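You operate a simulated robot arm through the tools that you are given. There is no shell and no other tool. Be economical: measure what you need, move in short steps, check, and stop when the job is done.

You are at the controls of a simulated robot arm. One attempt, no reset.

## Task
Set the gap knob to MID and squeeze rivet two of the green rib.
Fine: knob first; one stroke; then the head under the head gauge must read GOOD; squeezer slide out at the end.

The check looks at the end state, three seconds after you hand in, the way a careful person would. Anything else that was tipped, shoved, dropped, spilled or broken makes it a failure.

## Robot
A 7-joint arm with a two-finger parallel gripper, fixed in place. Base frame: the origin is at the foot of the arm, x ahead of it, y to its left, z up; the work surface is at about z = 0. Units: mm, degrees, N and s.
With the tool pointing down near the work surface it reaches from about 240 to 620 mm from the base axis. Its first joint turns from -66.0 to 66.0 degrees. Payload 2.6 kg.
The TCP is the grasp point between the finger pads, 30 mm short of the fingertips. In the tool frame z runs along the fingers and y along their closing line. Largest opening 94 mm; finger width 28, thickness 10; the body of the gripper, 50 by 96 mm, starts 55 mm behind the TCP.
Orientation is told as [roll, pitch, yaw] about the base's x, y, z axes, in that order, counted from this pose: with the fingers straight down and closing along the base's y, the tool's x points along the base's -x, its y along +y and its z along -z.

## Interface
- The arm moves only by the tool apply_moves. Its argument "moves" is one flat list of numbers, 7 for each row, row after row: the shift along the base's x, y, z in mm, then the turn, a rotation vector about the base's x, y, z in degrees, then the finger opening in mm, from 0 to 94. In form: [x, y, z, wx, wy, wz, hand, x, y, z, wx, wy, wz, hand, ...]. A call has 1 to 12 rows; each row shifts and turns the commanded pose from where the row before left it. Each row takes 0.2 s and may step no farther than 50 mm and 8.6 degrees from the row before; otherwise, or with a gripper value out of range, the whole call is refused. A pose out of reach is approached as far as the arm can. The call stops where the force on the tool passes 60 N (or 10 N more than at its start, if that is more) or the arm is blocked; 0.2 s more then pass. The fingers move at their own pace (about 72 mm/s each) and stop on an object; they squeeze with about 38 N. The grip force told is the motor's: it shows also when the fingers shut on nothing. Time passes only in rows, and 0.2 s behind the last, so rows that do not move let the fingers close. The reply holds the time, the measured pose of the TCP, the force on the tool along the base axes, the opening and the grip force, in the units named above and with some noise.
- Cameras (640 x 400 px; columns grow to the right, rows downward): "scene" is fixed at [11.6, 420.1, 558.5]; the picture's right is [-0.93, -0.37, 0.00], its down [-0.23, 0.57, -0.79] and it looks along [0.29, -0.73, -0.61] (base axes); focal length 232 px, centre (320, 200). "wrist" rides on the gripper at [76, 14, -103] in the tool frame; the picture's right is [-0.18, 0.98, 0.00], its down [-0.75, -0.14, -0.64] and it looks along [-0.63, -0.12, 0.77] (tool axes); focal length 243 px, centre (320, 200). There is no depth. A picture from a camera that has moved, and an enlarged one, comes with that camera's place and axes in the base frame and with its lens.
- capture(camera): a new picture of that camera. No time passes.
- inspect(camera, box): a new picture of the part [left, top, right, bottom] of that camera's present view, enlarged. No time passes.
- sign_off(): hands the job in; it is judged then, once.

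Go step by step. Nothing tells you positions but the pictures and the camera data: compare them with the known pose of the tool, close in by small moves and look again before you grip or let go. The budget is 120 turns and 76 pictures, counting those below and the enlarged ones. Unless the task says otherwise, let go and move clear before handing in, and close with one line.

The tools are called after "Request:" by a JSON object that holds its "method" and its "body". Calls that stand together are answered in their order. apply_moves: Moves the arm, as the interface text tells. Its arguments: {"type":"object","properties":{"moves":{"type":"array"}},"required":["moves"]} The other tools are called the same way: capture (camera) takes a picture; inspect (camera, box) takes an enlarged picture of a part of a camera's view; sign_off () hands the job in.

At the start:

```text
time: 0.0
tool_pos: [368.5, -8.6, 406.2]
orientation: [0.0, 0.0, -0.1]
ft_force: [0.6, 0.5, 0.2]
width: 94.1
grip_force: 0.0
```

scene: 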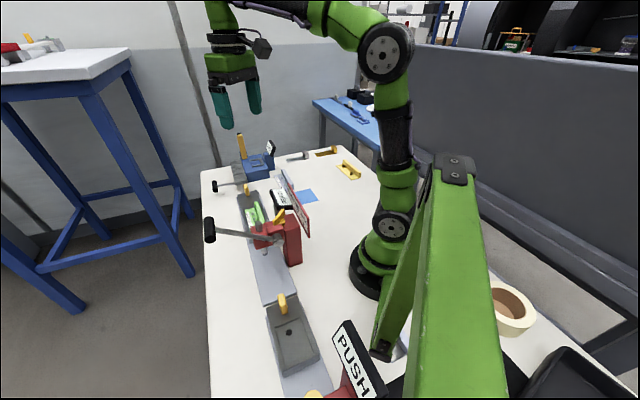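
wrist: 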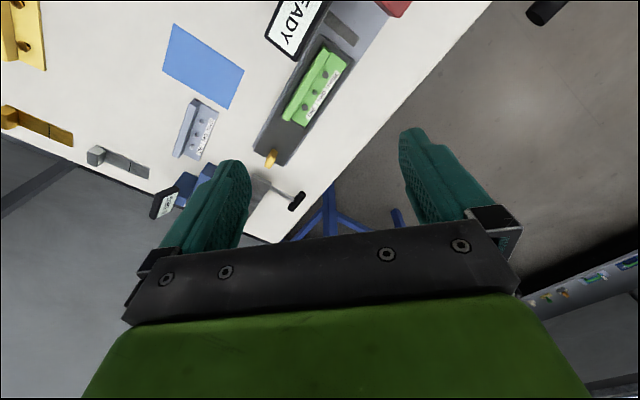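

I see a bench with a red squeezer, a slide carrying a green rib, a blue head gauge and more. I'll enlarge the views first.

Request:
{"method": "inspect", "body": {"camera": "scene", "box": [190, 120, 350, 220]}}

Request:
{"method": "inspect", "body": {"camera": "scene", "box": [190, 200, 350, 300]}}

Request:
{"method": "inspect", "body": {"camera": "scene", "box": [230, 280, 430, 400]}}

Request:
{"method": "inspect", "body": {"camera": "wrist", "box": [140, 0, 420, 220]}}

```text
4.00 times, centred on (270, 170) of scene
camera zoom: at [11.6, 420.1, 558.5], right [-0.93, -0.37, 0.0], down [-0.23, 0.57, -0.79], along [0.29, -0.73, -0.61], focal length 928 px, centre (520, 320)
```

zoom: 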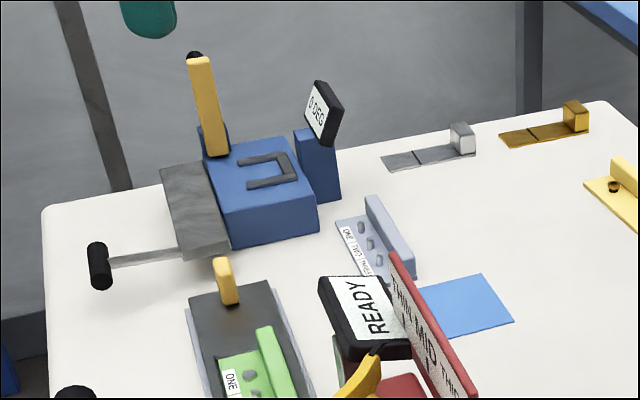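

```text
4.00 times, centred on (270, 250) of scene
camera zoom: at [11.6, 420.1, 558.5], right [-0.93, -0.37, 0.0], down [-0.23, 0.57, -0.79], along [0.29, -0.73, -0.61], focal length 928 px, centre (520, 0)
```

zoom: 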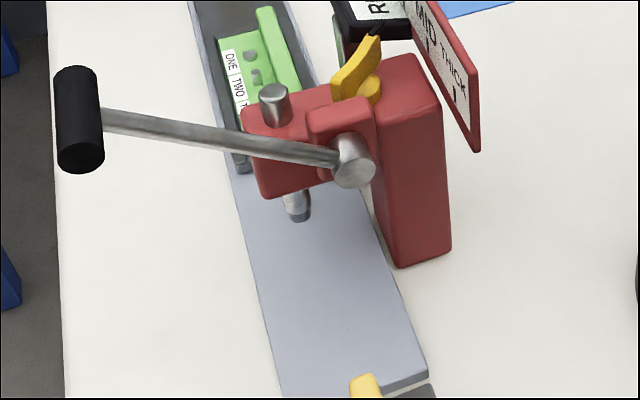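

```text
3.20 times, centred on (330, 340) of scene
camera zoom: at [11.6, 420.1, 558.5], right [-0.93, -0.37, 0.0], down [-0.23, 0.57, -0.79], along [0.29, -0.73, -0.61], focal length 743 px, centre (288, -248)
```

zoom: 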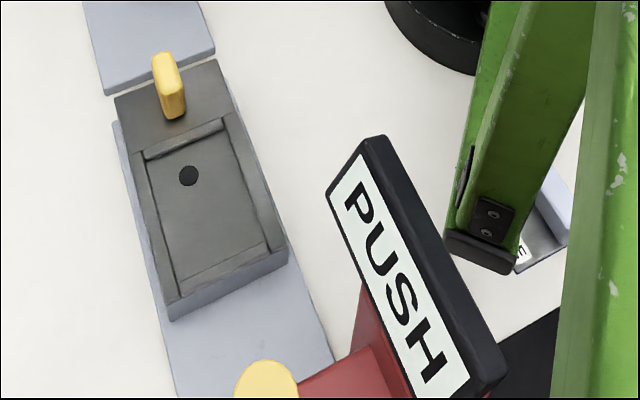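

```text
1.82 times, centred on (280, 110) of wrist
camera zoom: at [291.7, 6.6, 508.9], right [0.18, 0.98, 0.0], down [0.75, -0.14, 0.64], along [0.63, -0.12, -0.77], focal length 441 px, centre (393, 364)
```

zoom: 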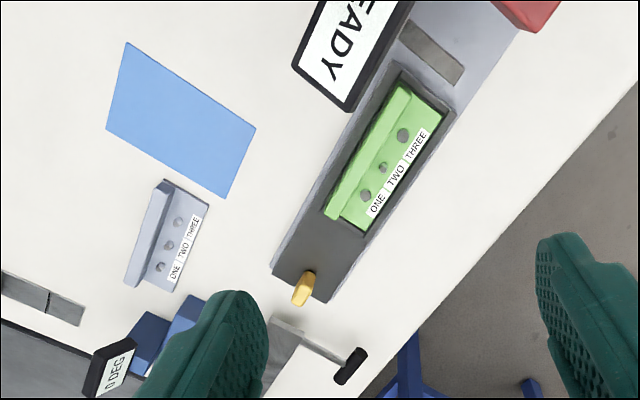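

The rail runs diagonally at about 45° from (540,-150) towards (150,245). The squeezer is near (300,90), and a second nest sits under the PUSH unit. I'll yaw the wrist camera towards that side for a closer look.

Request:
{"method": "apply_moves", "body": {"moves": [-10, -5, 0, 0, 0, 8.5, 94, -10, -5, 0, 0, 0, 8.5, 94, -10, -5, 0, 0, 0, 8.5, 94, -10, -5, 0, 0, 0, 8.5, 94, -10, -5, 0, 0, 0, 8.5, 94, -10, -5, 0, 0, 0, 8.5, 94, -10, -5, 0, 0, 0, 8.5, 94]}}

Request:
{"method": "capture", "body": {"camera": "wrist"}}

```text
time: 1.6
tool_pos: [298.4, -44.4, 406.0]
orientation: [0.1, 0.0, 59.7]
ft_force: [-0.2, 0.6, 0.0]
width: 94.1
grip_force: 0.1
```

```text
69 pictures are left
camera wrist: at [247.2, -101.9, 508.6], right [-0.76, 0.66, 0.0], down [0.5, 0.58, 0.64], along [0.42, 0.48, -0.77], focal length 243 px, centre (320, 200)
```

wrist: 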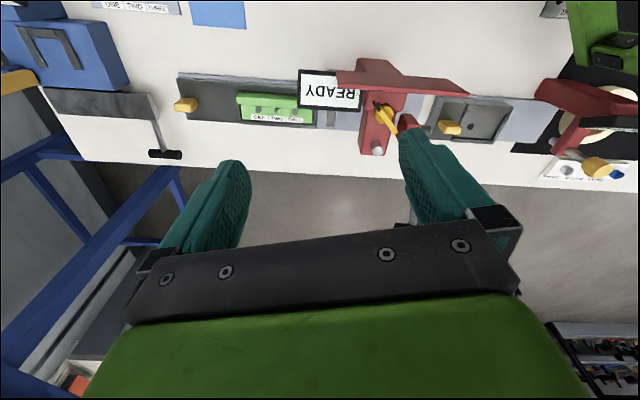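

The rail now lies nearly level in the picture. I'll zoom in on its parts.

Request:
{"method": "inspect", "body": {"camera": "wrist", "box": [160, 50, 400, 200]}}

Request:
{"method": "inspect", "body": {"camera": "wrist", "box": [330, 40, 490, 140]}}

Request:
{"method": "inspect", "body": {"camera": "wrist", "box": [480, 60, 640, 200]}}

```text
2.67 times, centred on (280, 125) of wrist
camera zoom: at [247.2, -101.9, 508.6], right [-0.76, 0.66, 0.0], down [0.5, 0.58, 0.64], along [0.42, 0.48, -0.77], focal length 647 px, centre (427, 400)
```

zoom: 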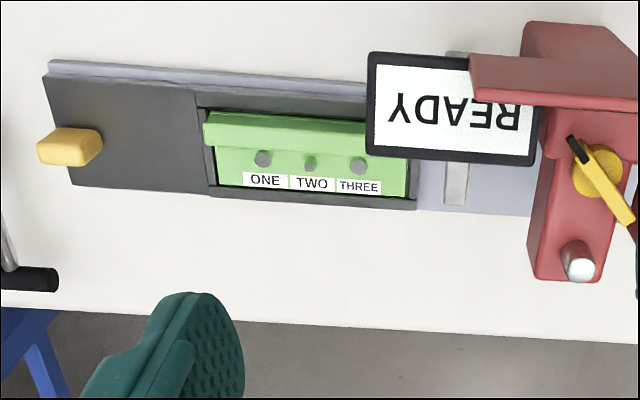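

```text
4.00 times, centred on (410, 90) of wrist
camera zoom: at [247.2, -101.9, 508.6], right [-0.76, 0.66, 0.0], down [0.5, 0.58, 0.64], along [0.42, 0.48, -0.77], focal length 970 px, centre (-40, 640)
```

zoom: 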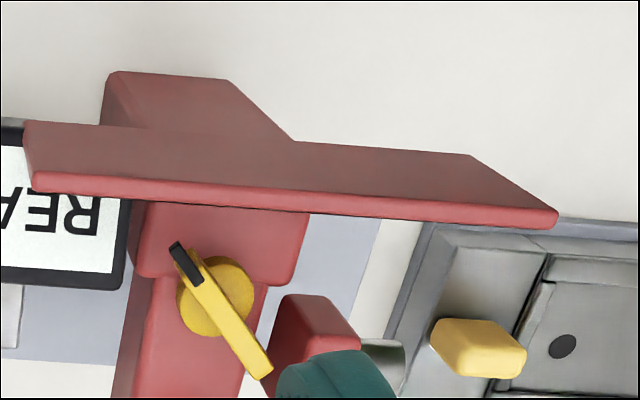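

```text
2.86 times, centred on (560, 130) of wrist
camera zoom: at [247.2, -101.9, 508.6], right [-0.76, 0.66, 0.0], down [0.5, 0.58, 0.64], along [0.42, 0.48, -0.77], focal length 693 px, centre (-366, 400)
```

zoom: 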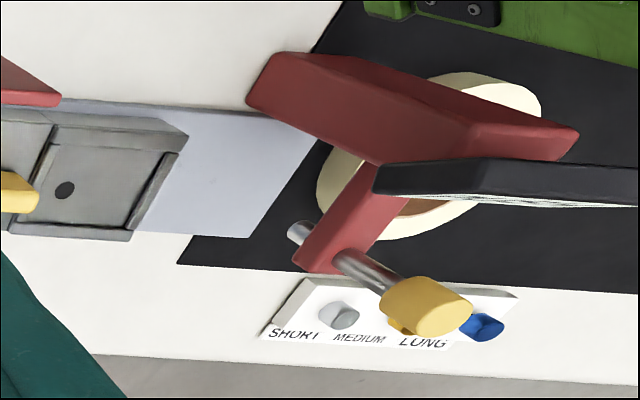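

Request:
{"method": "inspect", "body": {"camera": "scene", "box": [235, 170, 315, 220]}}

Request:
{"method": "inspect", "body": {"camera": "scene", "box": [240, 205, 320, 260]}}

Request:
{"method": "inspect", "body": {"camera": "scene", "box": [260, 280, 360, 345]}}

```text
8.00 times, centred on (275, 195) of scene
camera zoom: at [11.6, 420.1, 558.5], right [-0.93, -0.37, 0.0], down [-0.23, 0.57, -0.79], along [0.29, -0.73, -0.61], focal length 1856 px, centre (680, 240)
```

zoom: 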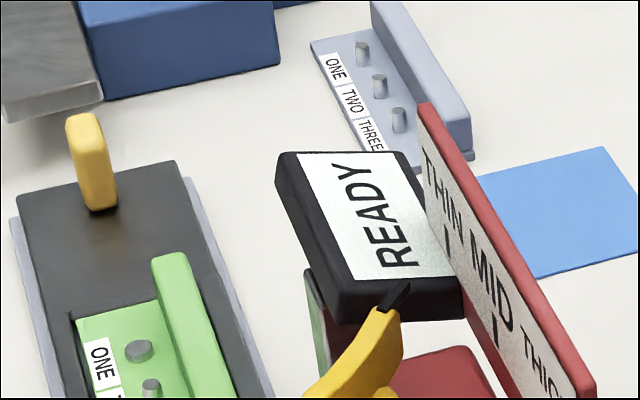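

```text
7.27 times, centred on (280, 232) of scene
camera zoom: at [11.6, 420.1, 558.5], right [-0.93, -0.37, 0.0], down [-0.23, 0.57, -0.79], along [0.29, -0.73, -0.61], focal length 1688 px, centre (611, -36)
```

zoom: 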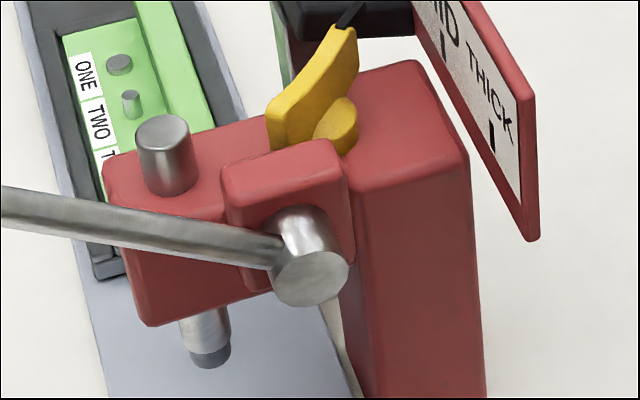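

```text
6.15 times, centred on (310, 312) of scene
camera zoom: at [11.6, 420.1, 558.5], right [-0.93, -0.37, 0.0], down [-0.23, 0.57, -0.79], along [0.29, -0.73, -0.61], focal length 1428 px, centre (382, -492)
```

zoom: 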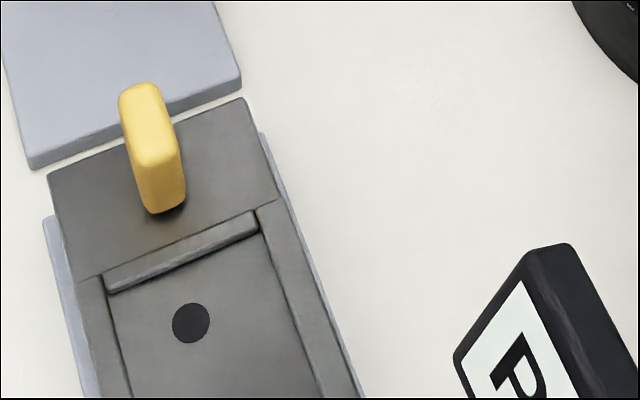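

Rivets ONE and THREE are already headed and TWO is not. The knob points at THIN. Next I'll look along the rail from its far end to find heights, the head gauge and the lever.

Request:
{"method": "apply_moves", "body": {"moves": [14, -11, -5, 0, 0, 8.4, 94, 14, -11, -5, 0, 0, 8.4, 94, 14, -11, -5, 0, 0, 8.4, 94, 14, -11, -5, 0, 0, 8.4, 94, 14, -11, -5, 0, 0, 8.4, 94, 14, -11, -5, 0, 0, 8.4, 94, 14, -11, -5, 0, 0, 8.4, 94, 14, -11, -5, 0, 0, 8.4, 94, 14, -11, -5, 0, 0, 8.4, 94, 0, 0, 0, 5.6, 5.6, 0, 94, 0, 0, 0, 5.6, 5.6, 0, 94, 0, 0, 0, 5.6, 5.6, 0, 94]}}

Request:
{"method": "capture", "body": {"camera": "wrist"}}

```text
time: 4.2
tool_pos: [365.0, -87.3, 324.7]
orientation: [2.3, -23.7, 128.9]
ft_force: [-0.1, 0.6, 0.0]
width: 94.0
grip_force: 0.1
out of reach, approached as far as the arm can: row 9, 10, 11, 12
```

```text
62 pictures are left
camera wrist: at [427.4, -179.9, 388.8], right [-0.86, -0.5, 0.11], down [-0.14, 0.44, 0.88], along [-0.49, 0.75, -0.45], focal length 243 px, centre (320, 200)
```

wrist: 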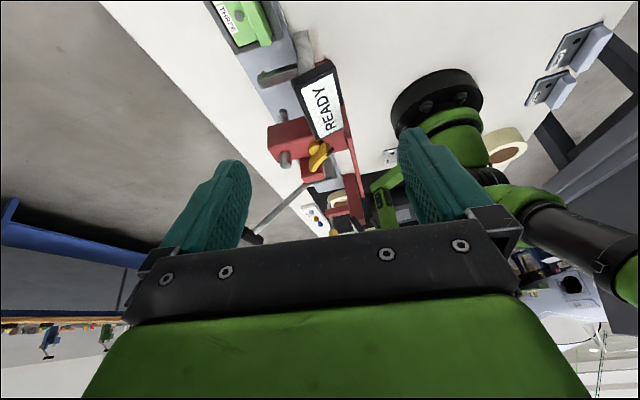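

Request:
{"method": "inspect", "body": {"camera": "wrist", "box": [200, 0, 400, 125]}}

Request:
{"method": "inspect", "body": {"camera": "wrist", "box": [235, 90, 415, 240]}}

```text
3.20 times, centred on (300, 62) of wrist
camera zoom: at [427.4, -179.9, 388.8], right [-0.86, -0.5, 0.11], down [-0.14, 0.44, 0.88], along [-0.49, 0.75, -0.45], focal length 776 px, centre (384, 640)
```

zoom: 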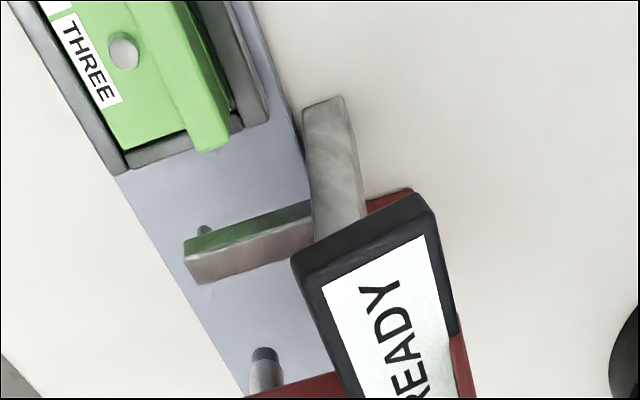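

```text
2.67 times, centred on (325, 165) of wrist
camera zoom: at [427.4, -179.9, 388.8], right [-0.86, -0.5, 0.11], down [-0.14, 0.44, 0.88], along [-0.49, 0.75, -0.45], focal length 647 px, centre (307, 293)
```

zoom: 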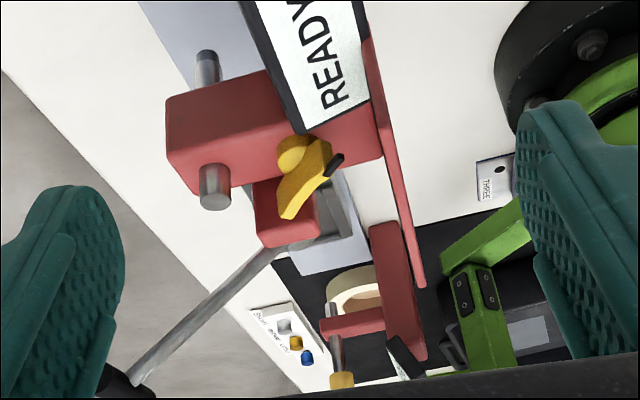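

The head gauge is the small grey bridge with a probe and the READY board, between the rib and the squeezer. I'll undo the tilt and yaw back to a vertical pose aligned with the rail.

Request:
{"method": "apply_moves", "body": {"moves": [0, 0, 0, -5.6, -5.6, 0, 94, 0, 0, 0, -5.6, -5.6, 0, 94, 0, 0, 0, -5.6, -5.6, 0, 94, -10, 0, 0, 0, 0, -8.4, 94, -10, 0, 0, 0, 0, -8.4, 94, -10, 0, 0, 0, 0, -8.4, 94, -10, 0, 0, 0, 0, -8.4, 94, -10, 0, 0, 0, 0, -8.4, 94, -10, 0, 0, 0, 0, -8.4, 94, -10, 0, 0, 0, 0, -8.4, 94, -10, 0, 0, 0, 0, -8.4, 94]}}

```text
time: 6.6
tool_pos: [286.9, -87.3, 323.0]
orientation: [-0.1, 0.1, 62.0]
ft_force: [-0.7, 0.4, -0.8]
width: 94.1
grip_force: 0.1
```

Request:
{"method": "apply_moves", "body": {"moves": [10, 25, -20, 0, 0, -8.5, 94, 3, 22, -13, 0, 0, -8.5, 94, 0, 0, 0, 0, 0, 0, 94]}}

Request:
{"method": "capture", "body": {"camera": "wrist"}}

```text
time: 7.4
tool_pos: [298.0, -43.0, 291.8]
orientation: [-0.1, 0.1, 45.1]
ft_force: [-0.5, 0.5, -0.4]
width: 94.0
grip_force: 0.1
```

```text
59 pictures are left
camera wrist: at [234.1, -84.2, 394.2], right [-0.57, 0.82, 0.0], down [0.63, 0.44, 0.64], along [0.53, 0.36, -0.77], focal length 243 px, centre (320, 200)
```

wrist: 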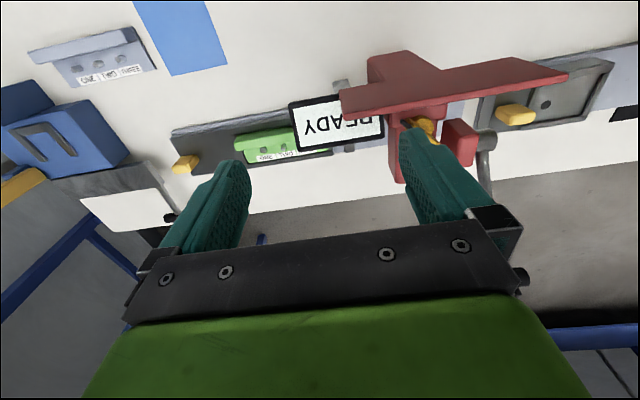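

Request:
{"method": "inspect", "body": {"camera": "wrist", "box": [330, 60, 510, 180]}}

Request:
{"method": "inspect", "body": {"camera": "wrist", "box": [160, 100, 320, 190]}}

Request:
{"method": "inspect", "body": {"camera": "scene", "box": [195, 160, 295, 260]}}

```text
3.33 times, centred on (420, 120) of wrist
camera zoom: at [234.1, -84.2, 394.2], right [-0.57, 0.82, 0.0], down [0.63, 0.44, 0.64], along [0.53, 0.36, -0.77], focal length 809 px, centre (-13, 467)
```

zoom: 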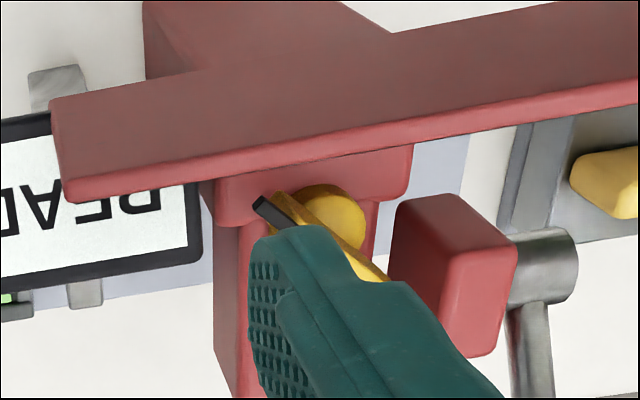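

```text
4.00 times, centred on (240, 145) of wrist
camera zoom: at [234.1, -84.2, 394.2], right [-0.57, 0.82, 0.0], down [0.63, 0.44, 0.64], along [0.53, 0.36, -0.77], focal length 970 px, centre (640, 420)
```

zoom: 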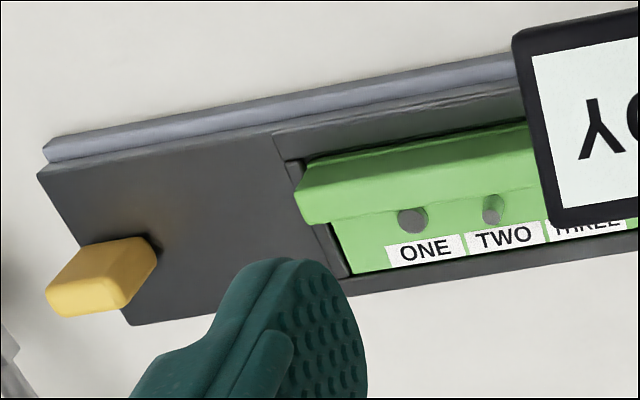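

```text
4.00 times, centred on (245, 210) of scene
camera zoom: at [11.6, 420.1, 558.5], right [-0.93, -0.37, 0.0], down [-0.23, 0.57, -0.79], along [0.29, -0.73, -0.61], focal length 928 px, centre (620, 160)
```

zoom: 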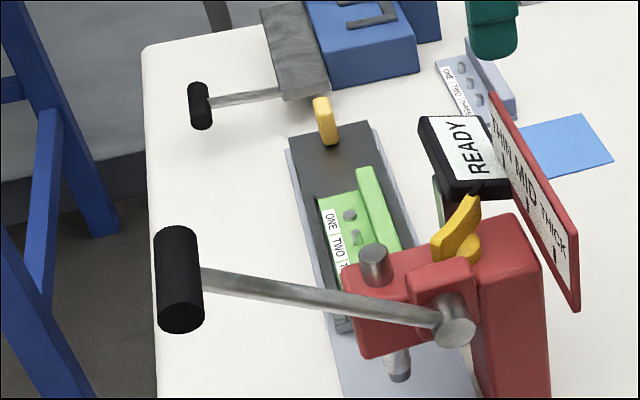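

Triangulated so far: knob centre about (259,58), top about z 160–185, pointer bar lying along -y (THIN). Lever pivot about (228,123,164), black grip about (308,212,255). I'll go above the knob with the fingers closing across its bar.

Request:
{"method": "apply_moves", "body": {"moves": [-6, 17, 0, 0, 0, 7.5, 44, -6, 17, 0, 0, 0, 7.5, 44, -6, 17, 0, 0, 0, 7.5, 44, -7, 17, 0, 0, 0, 7.5, 44, -7, 17, -15, 0, 0, 7.5, 44, -6.5, 16, -20, 0, 0, 7.4, 44, 0, 0, 0, 0, 0, 0, 44]}}

Request:
{"method": "capture", "body": {"camera": "wrist"}}

Request:
{"method": "inspect", "body": {"camera": "scene", "box": [220, 120, 380, 220]}}

```text
time: 9.0
tool_pos: [260.6, 63.4, 256.4]
orientation: [-0.1, 0.1, 90.2]
ft_force: [1.2, -0.4, -0.5]
width: 44.2
grip_force: 0.1
```

```text
55 pictures are left
camera wrist: at [245.8, -13.0, 359.2], right [-0.98, 0.18, 0.0], down [0.14, 0.75, 0.64], along [0.12, 0.63, -0.77], focal length 243 px, centre (320, 200)
```

wrist: 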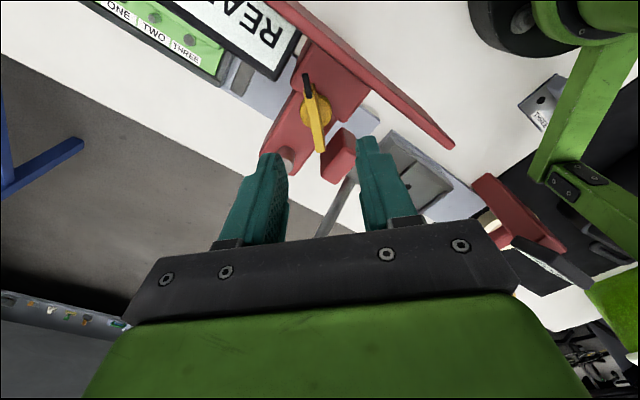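

```text
4.00 times, centred on (300, 170) of scene
camera zoom: at [11.6, 420.1, 558.5], right [-0.93, -0.37, 0.0], down [-0.23, 0.57, -0.79], along [0.29, -0.73, -0.61], focal length 928 px, centre (400, 320)
```

zoom: 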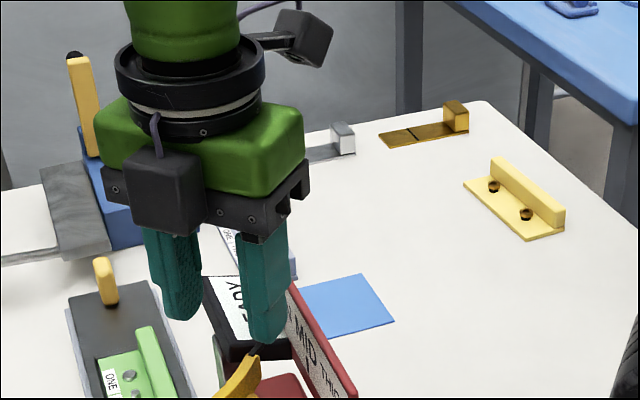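

The knob centre comes out at about (262,56) with the bar along y. I'll align and descend part way.

Request:
{"method": "apply_moves", "body": {"moves": [1.4, -7.4, -20, 0, 0, 0, 44, 0, 0, -20, 0, 0, 0, 44, 0, 0, -10, 0, 0, 0, 44]}}

Request:
{"method": "inspect", "body": {"camera": "wrist", "box": [220, 40, 420, 190]}}

Request:
{"method": "inspect", "body": {"camera": "scene", "box": [230, 160, 330, 240]}}

```text
time: 9.8
tool_pos: [260.5, 52.3, 207.0]
orientation: [-0.2, 0.2, 90.1]
ft_force: [0.9, 0.4, 0.4]
width: 43.8
grip_force: 0.1
```

```text
2.67 times, centred on (320, 115) of wrist
camera zoom: at [246.3, -22.5, 308.9], right [-0.98, 0.18, 0.0], down [0.14, 0.75, 0.64], along [0.12, 0.63, -0.77], focal length 647 px, centre (320, 427)
```

zoom: 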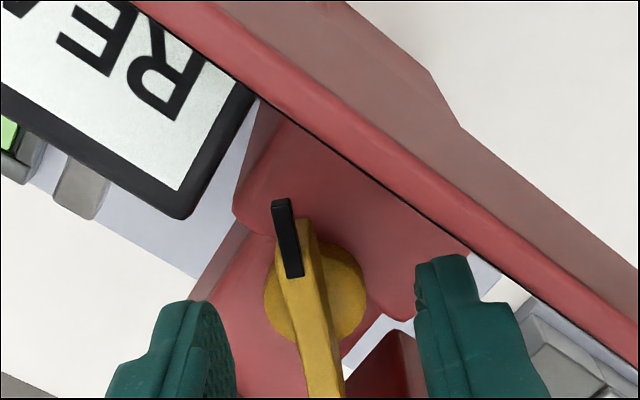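

```text
5.00 times, centred on (280, 200) of scene
camera zoom: at [11.6, 420.1, 558.5], right [-0.93, -0.37, 0.0], down [-0.23, 0.57, -0.79], along [0.29, -0.73, -0.61], focal length 1160 px, centre (520, 200)
```

zoom: 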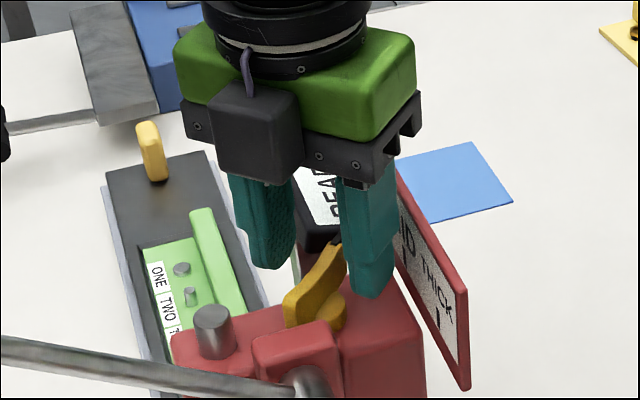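

Request:
{"method": "apply_moves", "body": {"moves": [1.5, 3.5, -8, 0, 0, 0, 44, 0, 0, -8, 0, 0, 0, 44, 0, 0, 0, 0, 0, 0, 44]}}

Request:
{"method": "inspect", "body": {"camera": "wrist", "box": [220, 40, 420, 190]}}

Request:
{"method": "inspect", "body": {"camera": "scene", "box": [250, 180, 330, 240]}}

```text
time: 10.6
tool_pos: [263.8, 54.8, 189.1]
orientation: [-0.1, 0.1, 90.1]
ft_force: [-0.1, -0.1, 0.1]
width: 44.2
grip_force: 0.0
```

```text
2.67 times, centred on (320, 115) of wrist
camera zoom: at [248.1, -19.0, 293.2], right [-0.98, 0.18, 0.0], down [0.14, 0.75, 0.64], along [0.12, 0.63, -0.77], focal length 647 px, centre (320, 427)
```

zoom: 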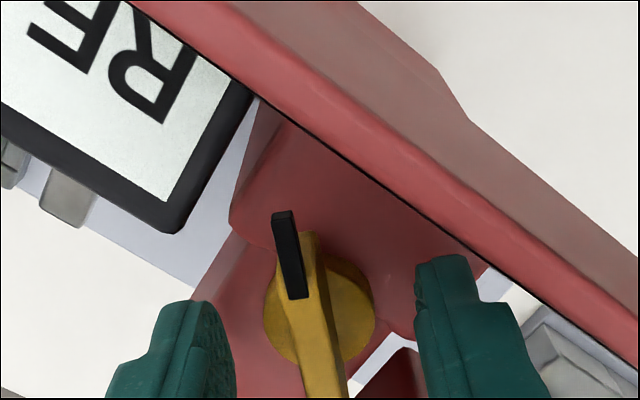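

```text
6.67 times, centred on (290, 210) of scene
camera zoom: at [11.6, 420.1, 558.5], right [-0.93, -0.37, 0.0], down [-0.23, 0.57, -0.79], along [0.29, -0.73, -0.61], focal length 1547 px, centre (520, 133)
```

zoom: 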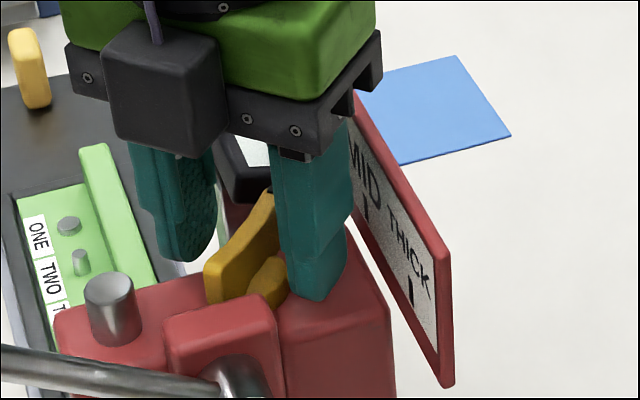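

The fingers straddle the bar. I'll close on it.

Request:
{"method": "apply_moves", "body": {"moves": [0, 1, -1, 0, 0, 0, 20, 0, 0, 0, 0, 0, 0, 5, 0, 0, 0, 0, 0, 0, 5, 0, 0, 0, 0, 0, 0, 5]}}

Request:
{"method": "inspect", "body": {"camera": "wrist", "box": [220, 40, 420, 190]}}

```text
time: 11.6
tool_pos: [263.5, 55.8, 189.8]
orientation: [-0.2, 0.1, 90.1]
ft_force: [5.5, -2.1, 7.1]
width: 7.9
grip_force: 41.9
```

```text
2.67 times, centred on (320, 115) of wrist
camera zoom: at [248.5, -18.5, 293.0], right [-0.98, 0.18, 0.0], down [0.14, 0.75, 0.64], along [0.12, 0.63, -0.77], focal length 647 px, centre (320, 427)
```

zoom: 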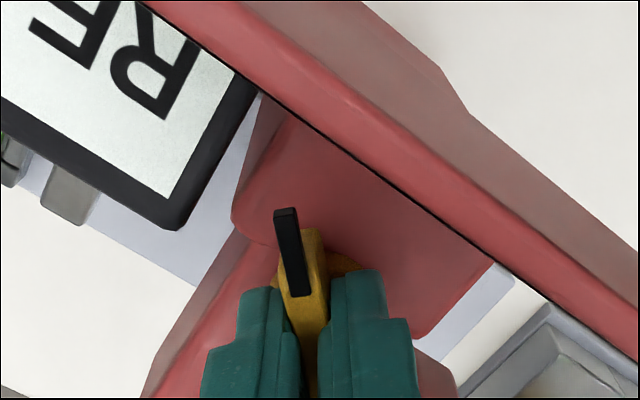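

Gripped at 7.9 mm. Now I'll turn it clockwise in small steps.

Request:
{"method": "apply_moves", "body": {"moves": [0, 0, 0, 0, 0, -7.5, 5, 0, 0, 0, 0, 0, -7.5, 5, 0, 0, 0, 0, 0, -7.5, 5, 0, 0, 0, 0, 0, 0, 5]}}

Request:
{"method": "inspect", "body": {"camera": "wrist", "box": [220, 40, 420, 190]}}

```text
time: 12.6
tool_pos: [263.7, 58.4, 190.6]
orientation: [-0.3, 0.2, 67.4]
ft_force: [-14.6, -16.6, 35.8]
width: 8.1
grip_force: 42.3
```

```text
2.67 times, centred on (320, 115) of wrist
camera zoom: at [219.8, -6.8, 293.0], right [-0.84, 0.55, 0.0], down [0.42, 0.64, 0.64], along [0.35, 0.53, -0.77], focal length 647 px, centre (320, 427)
```

zoom: 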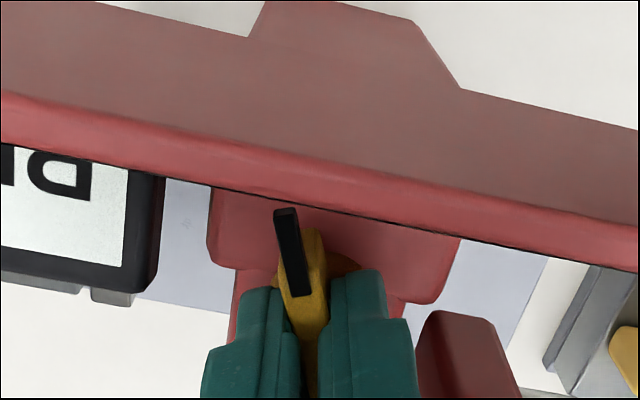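

Request:
{"method": "apply_moves", "body": {"moves": [-0.5, -0.5, 1.5, 0, 0, 0, 5, 0, 0, 0, 0, 0, -5, 5, 0, 0, 0, 0, 0, -5, 5, 0, 0, 0, 0, 0, 0, 5]}}

```text
time: 13.6
tool_pos: [262.0, 57.3, 189.5]
orientation: [-0.1, 0.1, 57.7]
ft_force: [23.7, 5.8, -21.4]
width: 7.8
grip_force: 41.9
```

Request:
{"method": "apply_moves", "body": {"moves": [0.4, 0.2, -0.6, 0, 0, -4, 5, 0, 0, 0, 0, 0, -4.3, 5, 0, 0, 0, 0, 0, -4.3, 5, 0, 0, 0, 0, 0, 0, 5]}}

Request:
{"method": "capture", "body": {"camera": "wrist"}}

Request:
{"method": "inspect", "body": {"camera": "scene", "box": [250, 180, 330, 240]}}

```text
time: 14.6
tool_pos: [262.8, 57.3, 189.3]
orientation: [0.2, 0.2, 45.0]
ft_force: [-4.6, 5.5, -7.6]
width: 7.8
grip_force: 41.8
```

```text
47 pictures are left
camera wrist: at [198.3, 14.6, 293.2], right [-0.56, 0.83, 0.0], down [0.64, 0.43, 0.64], along [0.53, 0.36, -0.77], focal length 243 px, centre (320, 200)
```

wrist: 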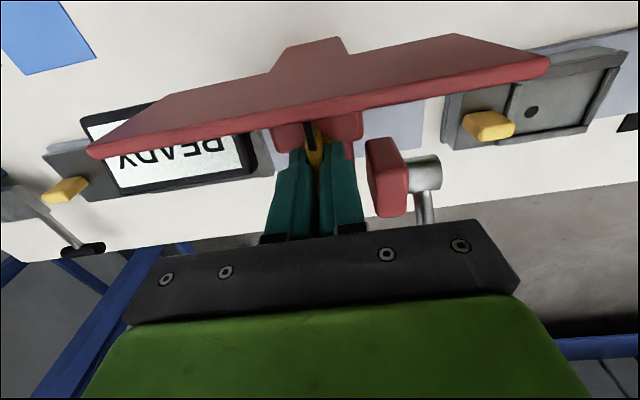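

```text
6.67 times, centred on (290, 210) of scene
camera zoom: at [11.6, 420.1, 558.5], right [-0.93, -0.37, 0.0], down [-0.23, 0.57, -0.79], along [0.29, -0.73, -0.61], focal length 1547 px, centre (520, 133)
```

zoom: 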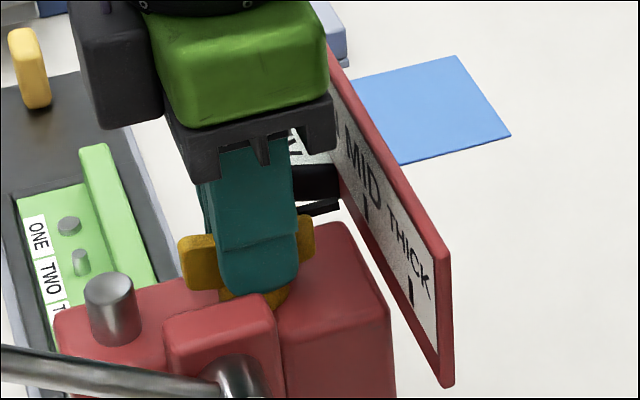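

The tool reads yaw 45.0, so the bar points square at the plate, which is MID. I'll release, lift and check.

Request:
{"method": "apply_moves", "body": {"moves": [0, 0, 0, 0, 0, 0, 28, 0, 0, 0, 0, 0, 0, 28, 0, 0, 15, 0, 0, 0, 28, 0, 0, 25, 0, 0, 0, 28, 10, -20, 35, 0, 0, 0, 28, 20, -30, 10, 0, 0, 0, 28, 20, -30, 0, 0, 0, 0, 28]}}

Request:
{"method": "capture", "body": {"camera": "wrist"}}

Request:
{"method": "inspect", "body": {"camera": "scene", "box": [250, 180, 330, 240]}}

```text
time: 16.2
tool_pos: [313.0, -20.4, 273.1]
orientation: [-0.1, 0.1, 45.1]
ft_force: [0.3, 0.1, -1.1]
width: 27.9
grip_force: 0.0
```

```text
45 pictures are left
camera wrist: at [247.6, -63.6, 376.7], right [-0.57, 0.82, 0.0], down [0.63, 0.44, 0.64], along [0.53, 0.36, -0.77], focal length 243 px, centre (320, 200)
```

wrist: 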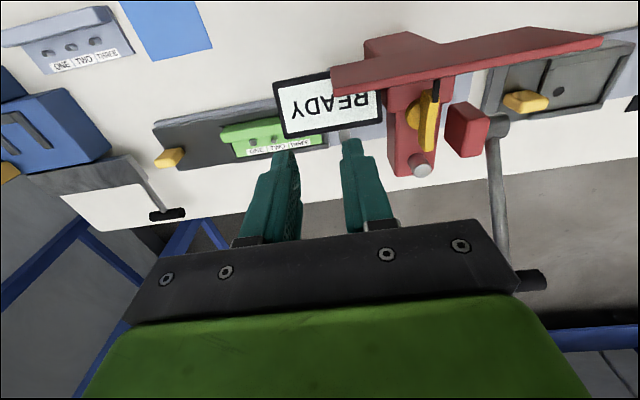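

```text
6.67 times, centred on (290, 210) of scene
camera zoom: at [11.6, 420.1, 558.5], right [-0.93, -0.37, 0.0], down [-0.23, 0.57, -0.79], along [0.29, -0.73, -0.61], focal length 1547 px, centre (520, 133)
```

zoom: 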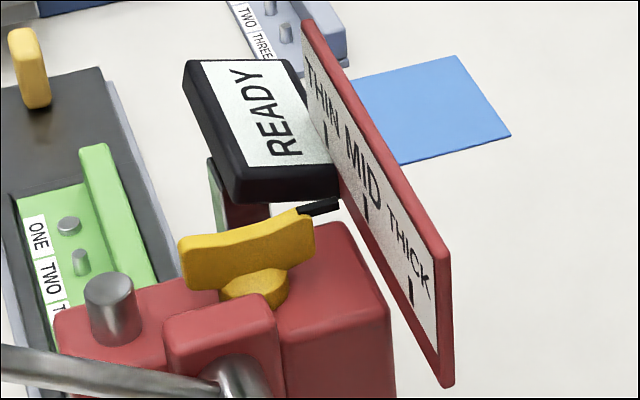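

The knob is at MID. Next I'll hover over the yellow handle of the squeezer slide.

Request:
{"method": "apply_moves", "body": {"moves": [36, -20, 0, 0, 0, 0, 60, 36, -21, 0, 0, 0, 0, 60, 36, -21, -20, 0, 0, 0, 60, 36, -21, -20, 0, 0, 0, 60, 36, -21, -25, 0, 0, 0, 60, 30, -21, -28, 0, 0, 0, 60, 0, 0, 0, 0, 0, 0, 60]}}

Request:
{"method": "capture", "body": {"camera": "wrist"}}

Request:
{"method": "inspect", "body": {"camera": "scene", "box": [200, 130, 300, 210]}}

```text
time: 17.8
tool_pos: [525.1, -148.5, 182.3]
orientation: [-0.1, 0.0, 44.9]
ft_force: [0.1, 0.1, 0.2]
width: 59.9
grip_force: 0.0
```

```text
43 pictures are left
camera wrist: at [460.2, -191.7, 285.6], right [-0.56, 0.83, 0.0], down [0.63, 0.43, 0.64], along [0.53, 0.36, -0.77], focal length 243 px, centre (320, 200)
```

wrist: 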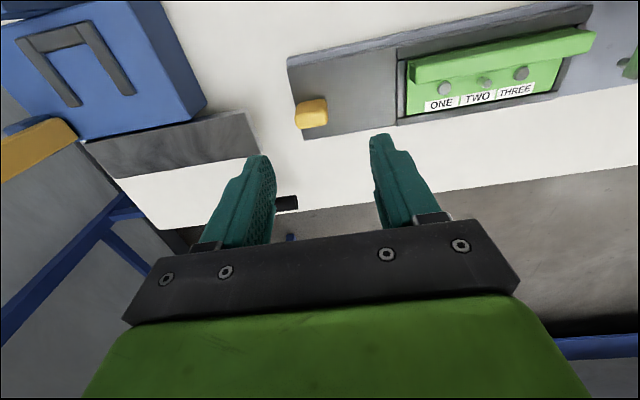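

```text
5.00 times, centred on (250, 170) of scene
camera zoom: at [11.6, 420.1, 558.5], right [-0.93, -0.37, 0.0], down [-0.23, 0.57, -0.79], along [0.29, -0.73, -0.61], focal length 1160 px, centre (670, 350)
```

zoom: 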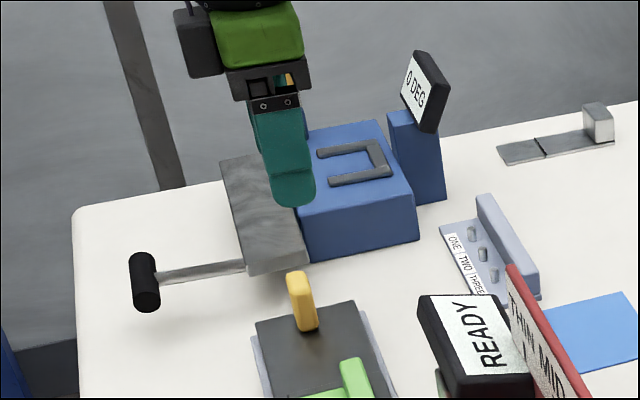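

Request:
{"method": "apply_moves", "body": {"moves": [7, 2.5, -40, 0, 0, 0, 60, 0, 0, -40, 0, 0, 0, 60, 0, 0, -15, 0, 0, 0, 60, 0, 0, 0, 0, 0, 0, 60]}}

Request:
{"method": "capture", "body": {"camera": "wrist"}}

Request:
{"method": "inspect", "body": {"camera": "scene", "box": [210, 140, 290, 200]}}

```text
time: 18.8
tool_pos: [530.8, -147.9, 86.9]
orientation: [-0.1, 0.1, 45.0]
ft_force: [0.1, 0.4, -0.6]
width: 60.0
grip_force: 0.1
```

```text
41 pictures are left
camera wrist: at [465.3, -189.4, 189.2], right [-0.56, 0.83, 0.0], down [0.63, 0.43, 0.64], along [0.53, 0.36, -0.77], focal length 243 px, centre (320, 200)
```

wrist: 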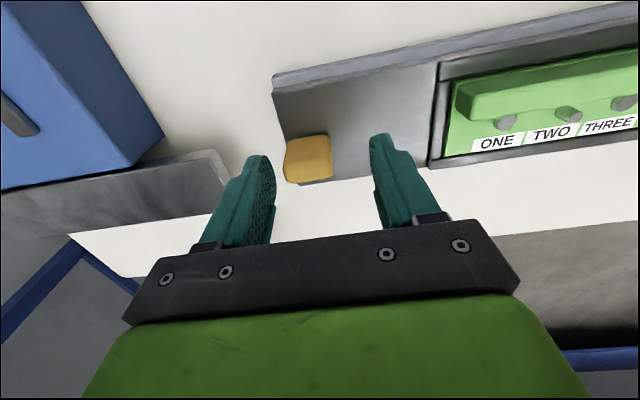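

```text
6.67 times, centred on (250, 170) of scene
camera zoom: at [11.6, 420.1, 558.5], right [-0.93, -0.37, 0.0], down [-0.23, 0.57, -0.79], along [0.29, -0.73, -0.61], focal length 1547 px, centre (787, 400)
```

zoom: 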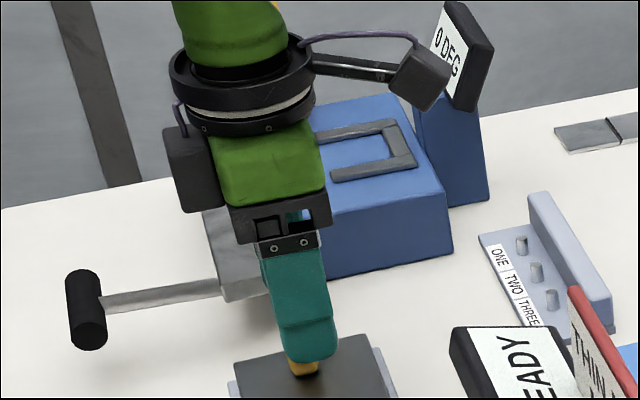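

Request:
{"method": "apply_moves", "body": {"moves": [4, -4, 0, 0, 0, 0, 60, 0, 0, -12, 0, 0, 0, 60, 0, 0, -10, 0, 0, 0, 60, 0, 0, 0, 0, 0, 0, 60]}}

Request:
{"method": "capture", "body": {"camera": "wrist"}}

```text
time: 19.8
tool_pos: [534.1, -149.7, 65.1]
orientation: [-0.1, 0.1, 45.1]
ft_force: [-0.3, 0.0, -0.6]
width: 60.1
grip_force: 0.1
```

```text
39 pictures are left
camera wrist: at [469.2, -192.4, 168.1], right [-0.56, 0.83, 0.0], down [0.63, 0.43, 0.64], along [0.53, 0.36, -0.77], focal length 243 px, centre (320, 200)
```

wrist: 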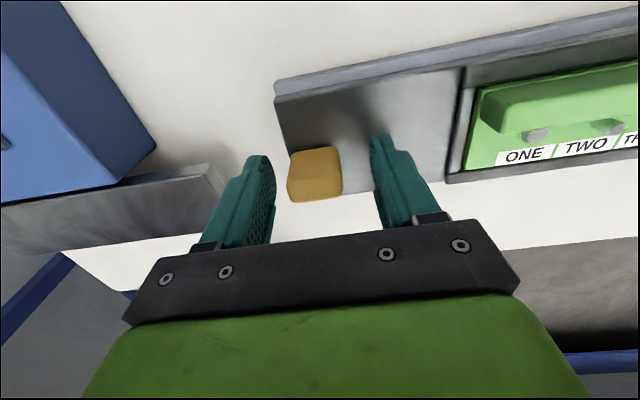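

Request:
{"method": "apply_moves", "body": {"moves": [0, 0, 0, 0, 0, 0, 30, 0, 0, 0, 0, 0, 0, 5, 0, 0, 0, 0, 0, 0, 5, 0, 0, 0, 0, 0, 0, 5]}}

Request:
{"method": "inspect", "body": {"camera": "wrist", "box": [240, 20, 640, 220]}}

```text
time: 20.8
tool_pos: [534.7, -150.1, 65.5]
orientation: [-0.1, 0.1, 44.9]
ft_force: [1.8, -2.7, -0.2]
width: 36.2
grip_force: 44.8
```

```text
1.60 times, centred on (440, 120) of wrist
camera zoom: at [469.2, -192.6, 168.3], right [-0.56, 0.83, 0.0], down [0.63, 0.43, 0.64], along [0.53, 0.36, -0.77], focal length 388 px, centre (128, 328)
```

zoom: 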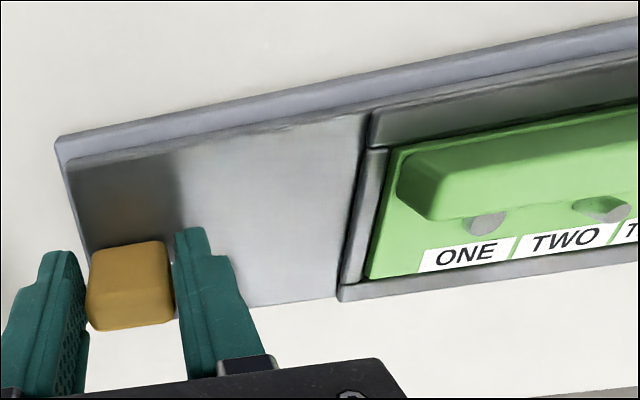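

The grip closes at 36 mm along the rail. Near the end of travel my camera mount would come close to the READY board, so I'll reopen, lean the tool 25° towards the operator side and regrip.

Request:
{"method": "apply_moves", "body": {"moves": [0, 0, 0, 0, 0, 0, 56, 0, 0, 5, 0, 0, 0, 56, 0, 0, 0, -5.87, 5.87, 0, 56, 0, 0, 0, -5.87, 5.87, 0, 56, 0, 0, 0, -5.87, 5.87, 0, 56, 0, 0, 0, 0, 0, 0, 56]}}

Request:
{"method": "capture", "body": {"camera": "wrist"}}

Request:
{"method": "inspect", "body": {"camera": "scene", "box": [190, 120, 310, 200]}}

```text
time: 22.2
tool_pos: [535.7, -149.3, 70.2]
orientation: [-0.2, 25.0, 45.0]
ft_force: [0.0, -0.7, 0.4]
width: 55.9
grip_force: 0.1
```

```text
37 pictures are left
camera wrist: at [505.7, -156.4, 195.6], right [-0.58, 0.81, -0.08], down [0.77, 0.58, 0.26], along [0.26, 0.09, -0.96], focal length 243 px, centre (320, 200)
```

wrist: 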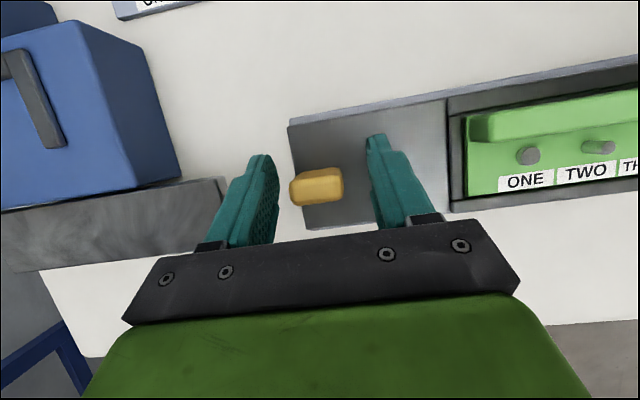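

```text
5.00 times, centred on (250, 160) of scene
camera zoom: at [11.6, 420.1, 558.5], right [-0.93, -0.37, 0.0], down [-0.23, 0.57, -0.79], along [0.29, -0.73, -0.61], focal length 1160 px, centre (670, 400)
```

zoom: 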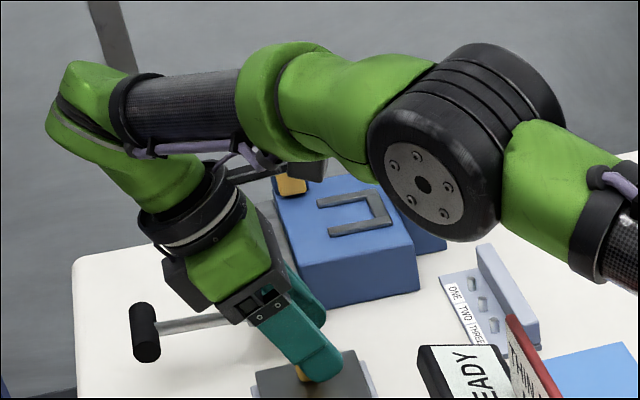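

I'll close to a loose fit (38 mm) and push along the rail by 113 mm.

Request:
{"method": "apply_moves", "body": {"moves": [0, 0, 0, 0, 0, 0, 38, 0, 0, 0, 0, 0, 0, 38, -5, 5, 0, 0, 0, 0, 38, -10, 10, 0, 0, 0, 0, 38, -13, 13, 0, 0, 0, 0, 38, -13, 13, 0, 0, 0, 0, 38, -13, 13, 0, 0, 0, 0, 38, -13, 13, 0, 0, 0, 0, 38, -13, 13, 0, 0, 0, 0, 38]}}

Request:
{"method": "capture", "body": {"camera": "wrist"}}

Request:
{"method": "inspect", "body": {"camera": "scene", "box": [200, 150, 330, 250]}}

```text
time: 24.2
tool_pos: [455.3, -68.3, 70.3]
orientation: [0.0, 25.0, 45.0]
ft_force: [0.0, -1.1, 0.5]
width: 38.7
grip_force: 1.0
```

```text
35 pictures are left
camera wrist: at [425.9, -76.6, 195.8], right [-0.58, 0.81, -0.08], down [0.77, 0.58, 0.26], along [0.26, 0.09, -0.96], focal length 243 px, centre (320, 200)
```

wrist: 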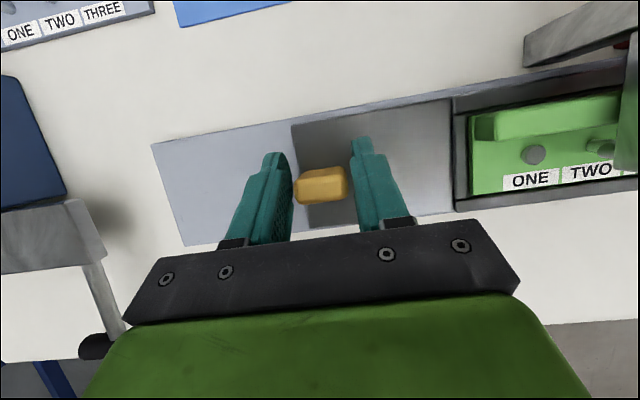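

```text
4.00 times, centred on (265, 200) of scene
camera zoom: at [11.6, 420.1, 558.5], right [-0.93, -0.37, 0.0], down [-0.23, 0.57, -0.79], along [0.29, -0.73, -0.61], focal length 928 px, centre (540, 200)
```

zoom: 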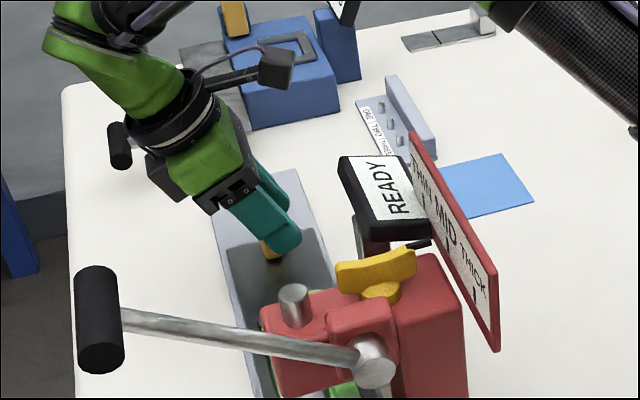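

Request:
{"method": "apply_moves", "body": {"moves": [-10, 10, 0, 0, 0, 0, 38, -10, 10, 0, 0, 0, 0, 38, -10, 10, 0, 0, 0, 0, 38, -8, 8, 0, 0, 0, 0, 38, 0, 0, 0, 0, 0, 0, 38]}}

Request:
{"method": "capture", "body": {"camera": "wrist"}}

Request:
{"method": "inspect", "body": {"camera": "scene", "box": [230, 200, 330, 262]}}

```text
time: 25.4
tool_pos: [416.4, -29.6, 70.6]
orientation: [0.0, 25.1, 45.1]
ft_force: [-1.6, 2.5, -0.2]
width: 39.1
grip_force: 1.0
```

```text
33 pictures are left
camera wrist: at [386.8, -37.4, 195.5], right [-0.58, 0.81, -0.08], down [0.77, 0.58, 0.26], along [0.26, 0.09, -0.96], focal length 243 px, centre (320, 200)
```

wrist: 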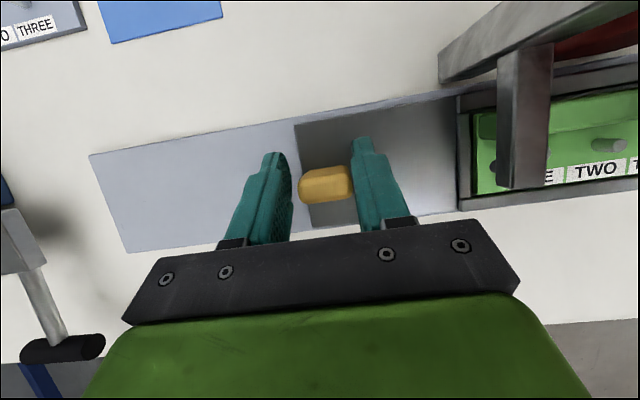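

```text
6.40 times, centred on (280, 231) of scene
camera zoom: at [11.6, 420.1, 558.5], right [-0.93, -0.37, 0.0], down [-0.23, 0.57, -0.79], along [0.29, -0.73, -0.61], focal length 1485 px, centre (576, 2)
```

zoom: 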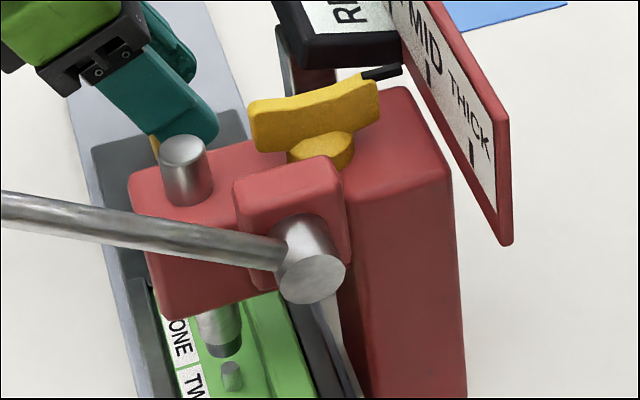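

The slide is near the ram. To align rivet TWO precisely I need a second view, so I'll let go, lift, straighten and look along the rail.

Request:
{"method": "apply_moves", "body": {"moves": [0, 0, 0, 0, 0, 0, 56, 0, 0, 0, 0, 0, 0, 56, 0, 0, 30, 0, 0, 0, 56, 0, 0, 35, 0, 0, 0, 56, 0, 0, 35, 5.87, -5.87, 0, 56, 0, 0, 0, 5.87, -5.87, 0, 56, 0, 0, 0, 5.87, -5.87, 0, 56]}}

Request:
{"method": "apply_moves", "body": {"moves": [0, 6, 0, 0, 0, 8.3, 56, 0, 6, 0, 0, 0, 8.3, 56, 0, 6, 0, 0, 0, 8.3, 56, 0, 6, 0, 0, 0, 8.3, 56, 0, 6, 0, 0, 0, 8.3, 56, 0, 6, 0, 0, 0, 8.3, 56, 0, 6, 0, 0, 0, 8.3, 56, 0, 6, 0, 0, 0, 8.3, 56, 0, 6, 0, 0, 0, 8.3, 56, 0, 0, 0, 0, 0, 0, 56]}}

Request:
{"method": "capture", "body": {"camera": "wrist"}}

```text
time: 27.0
tool_pos: [417.3, -31.1, 169.8]
orientation: [-0.3, 0.0, 44.9]
ft_force: [-0.5, -0.5, 0.6]
width: 56.1
grip_force: 0.1
```

```text
time: 29.2
tool_pos: [416.8, 23.4, 171.1]
orientation: [-0.1, 0.2, 119.7]
ft_force: [-0.4, -0.3, 0.1]
width: 55.9
grip_force: 0.1
```

```text
31 pictures are left
camera wrist: at [441.6, -49.7, 273.9], right [-0.94, -0.33, 0.0], down [-0.25, 0.72, 0.64], along [-0.21, 0.61, -0.77], focal length 243 px, centre (320, 200)
```

wrist: 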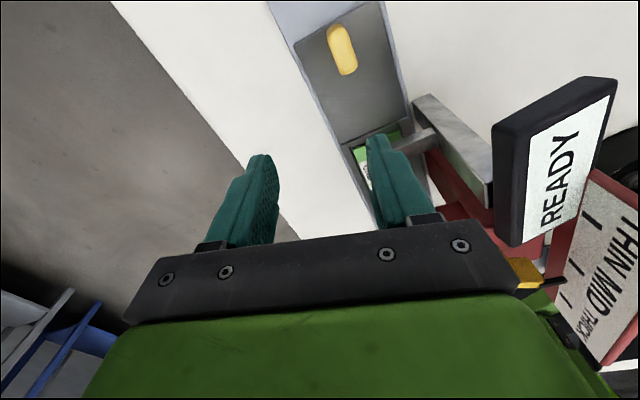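

Request:
{"method": "apply_moves", "body": {"moves": [0, 0, 0, 0, 0, 8.3, 94, 0, 0, 0, 5.6, 5.6, 0, 94, 0, 0, 0, 5.6, 5.6, 0, 94, 0, 0, 0, 5.6, 5.6, 0, 94, 0, 0, 0, 0, 0, 0, 94]}}

Request:
{"method": "capture", "body": {"camera": "wrist"}}

```text
time: 30.4
tool_pos: [417.0, 22.7, 170.8]
orientation: [3.0, -23.6, 127.4]
ft_force: [-0.7, -0.5, 0.7]
width: 94.0
grip_force: 0.1
```

```text
30 pictures are left
camera wrist: at [476.5, -70.7, 235.1], right [-0.87, -0.48, 0.12], down [-0.13, 0.45, 0.88], along [-0.48, 0.75, -0.45], focal length 243 px, centre (320, 200)
```

wrist: 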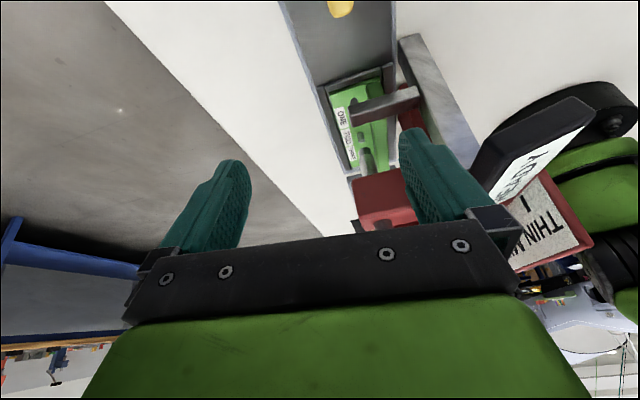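

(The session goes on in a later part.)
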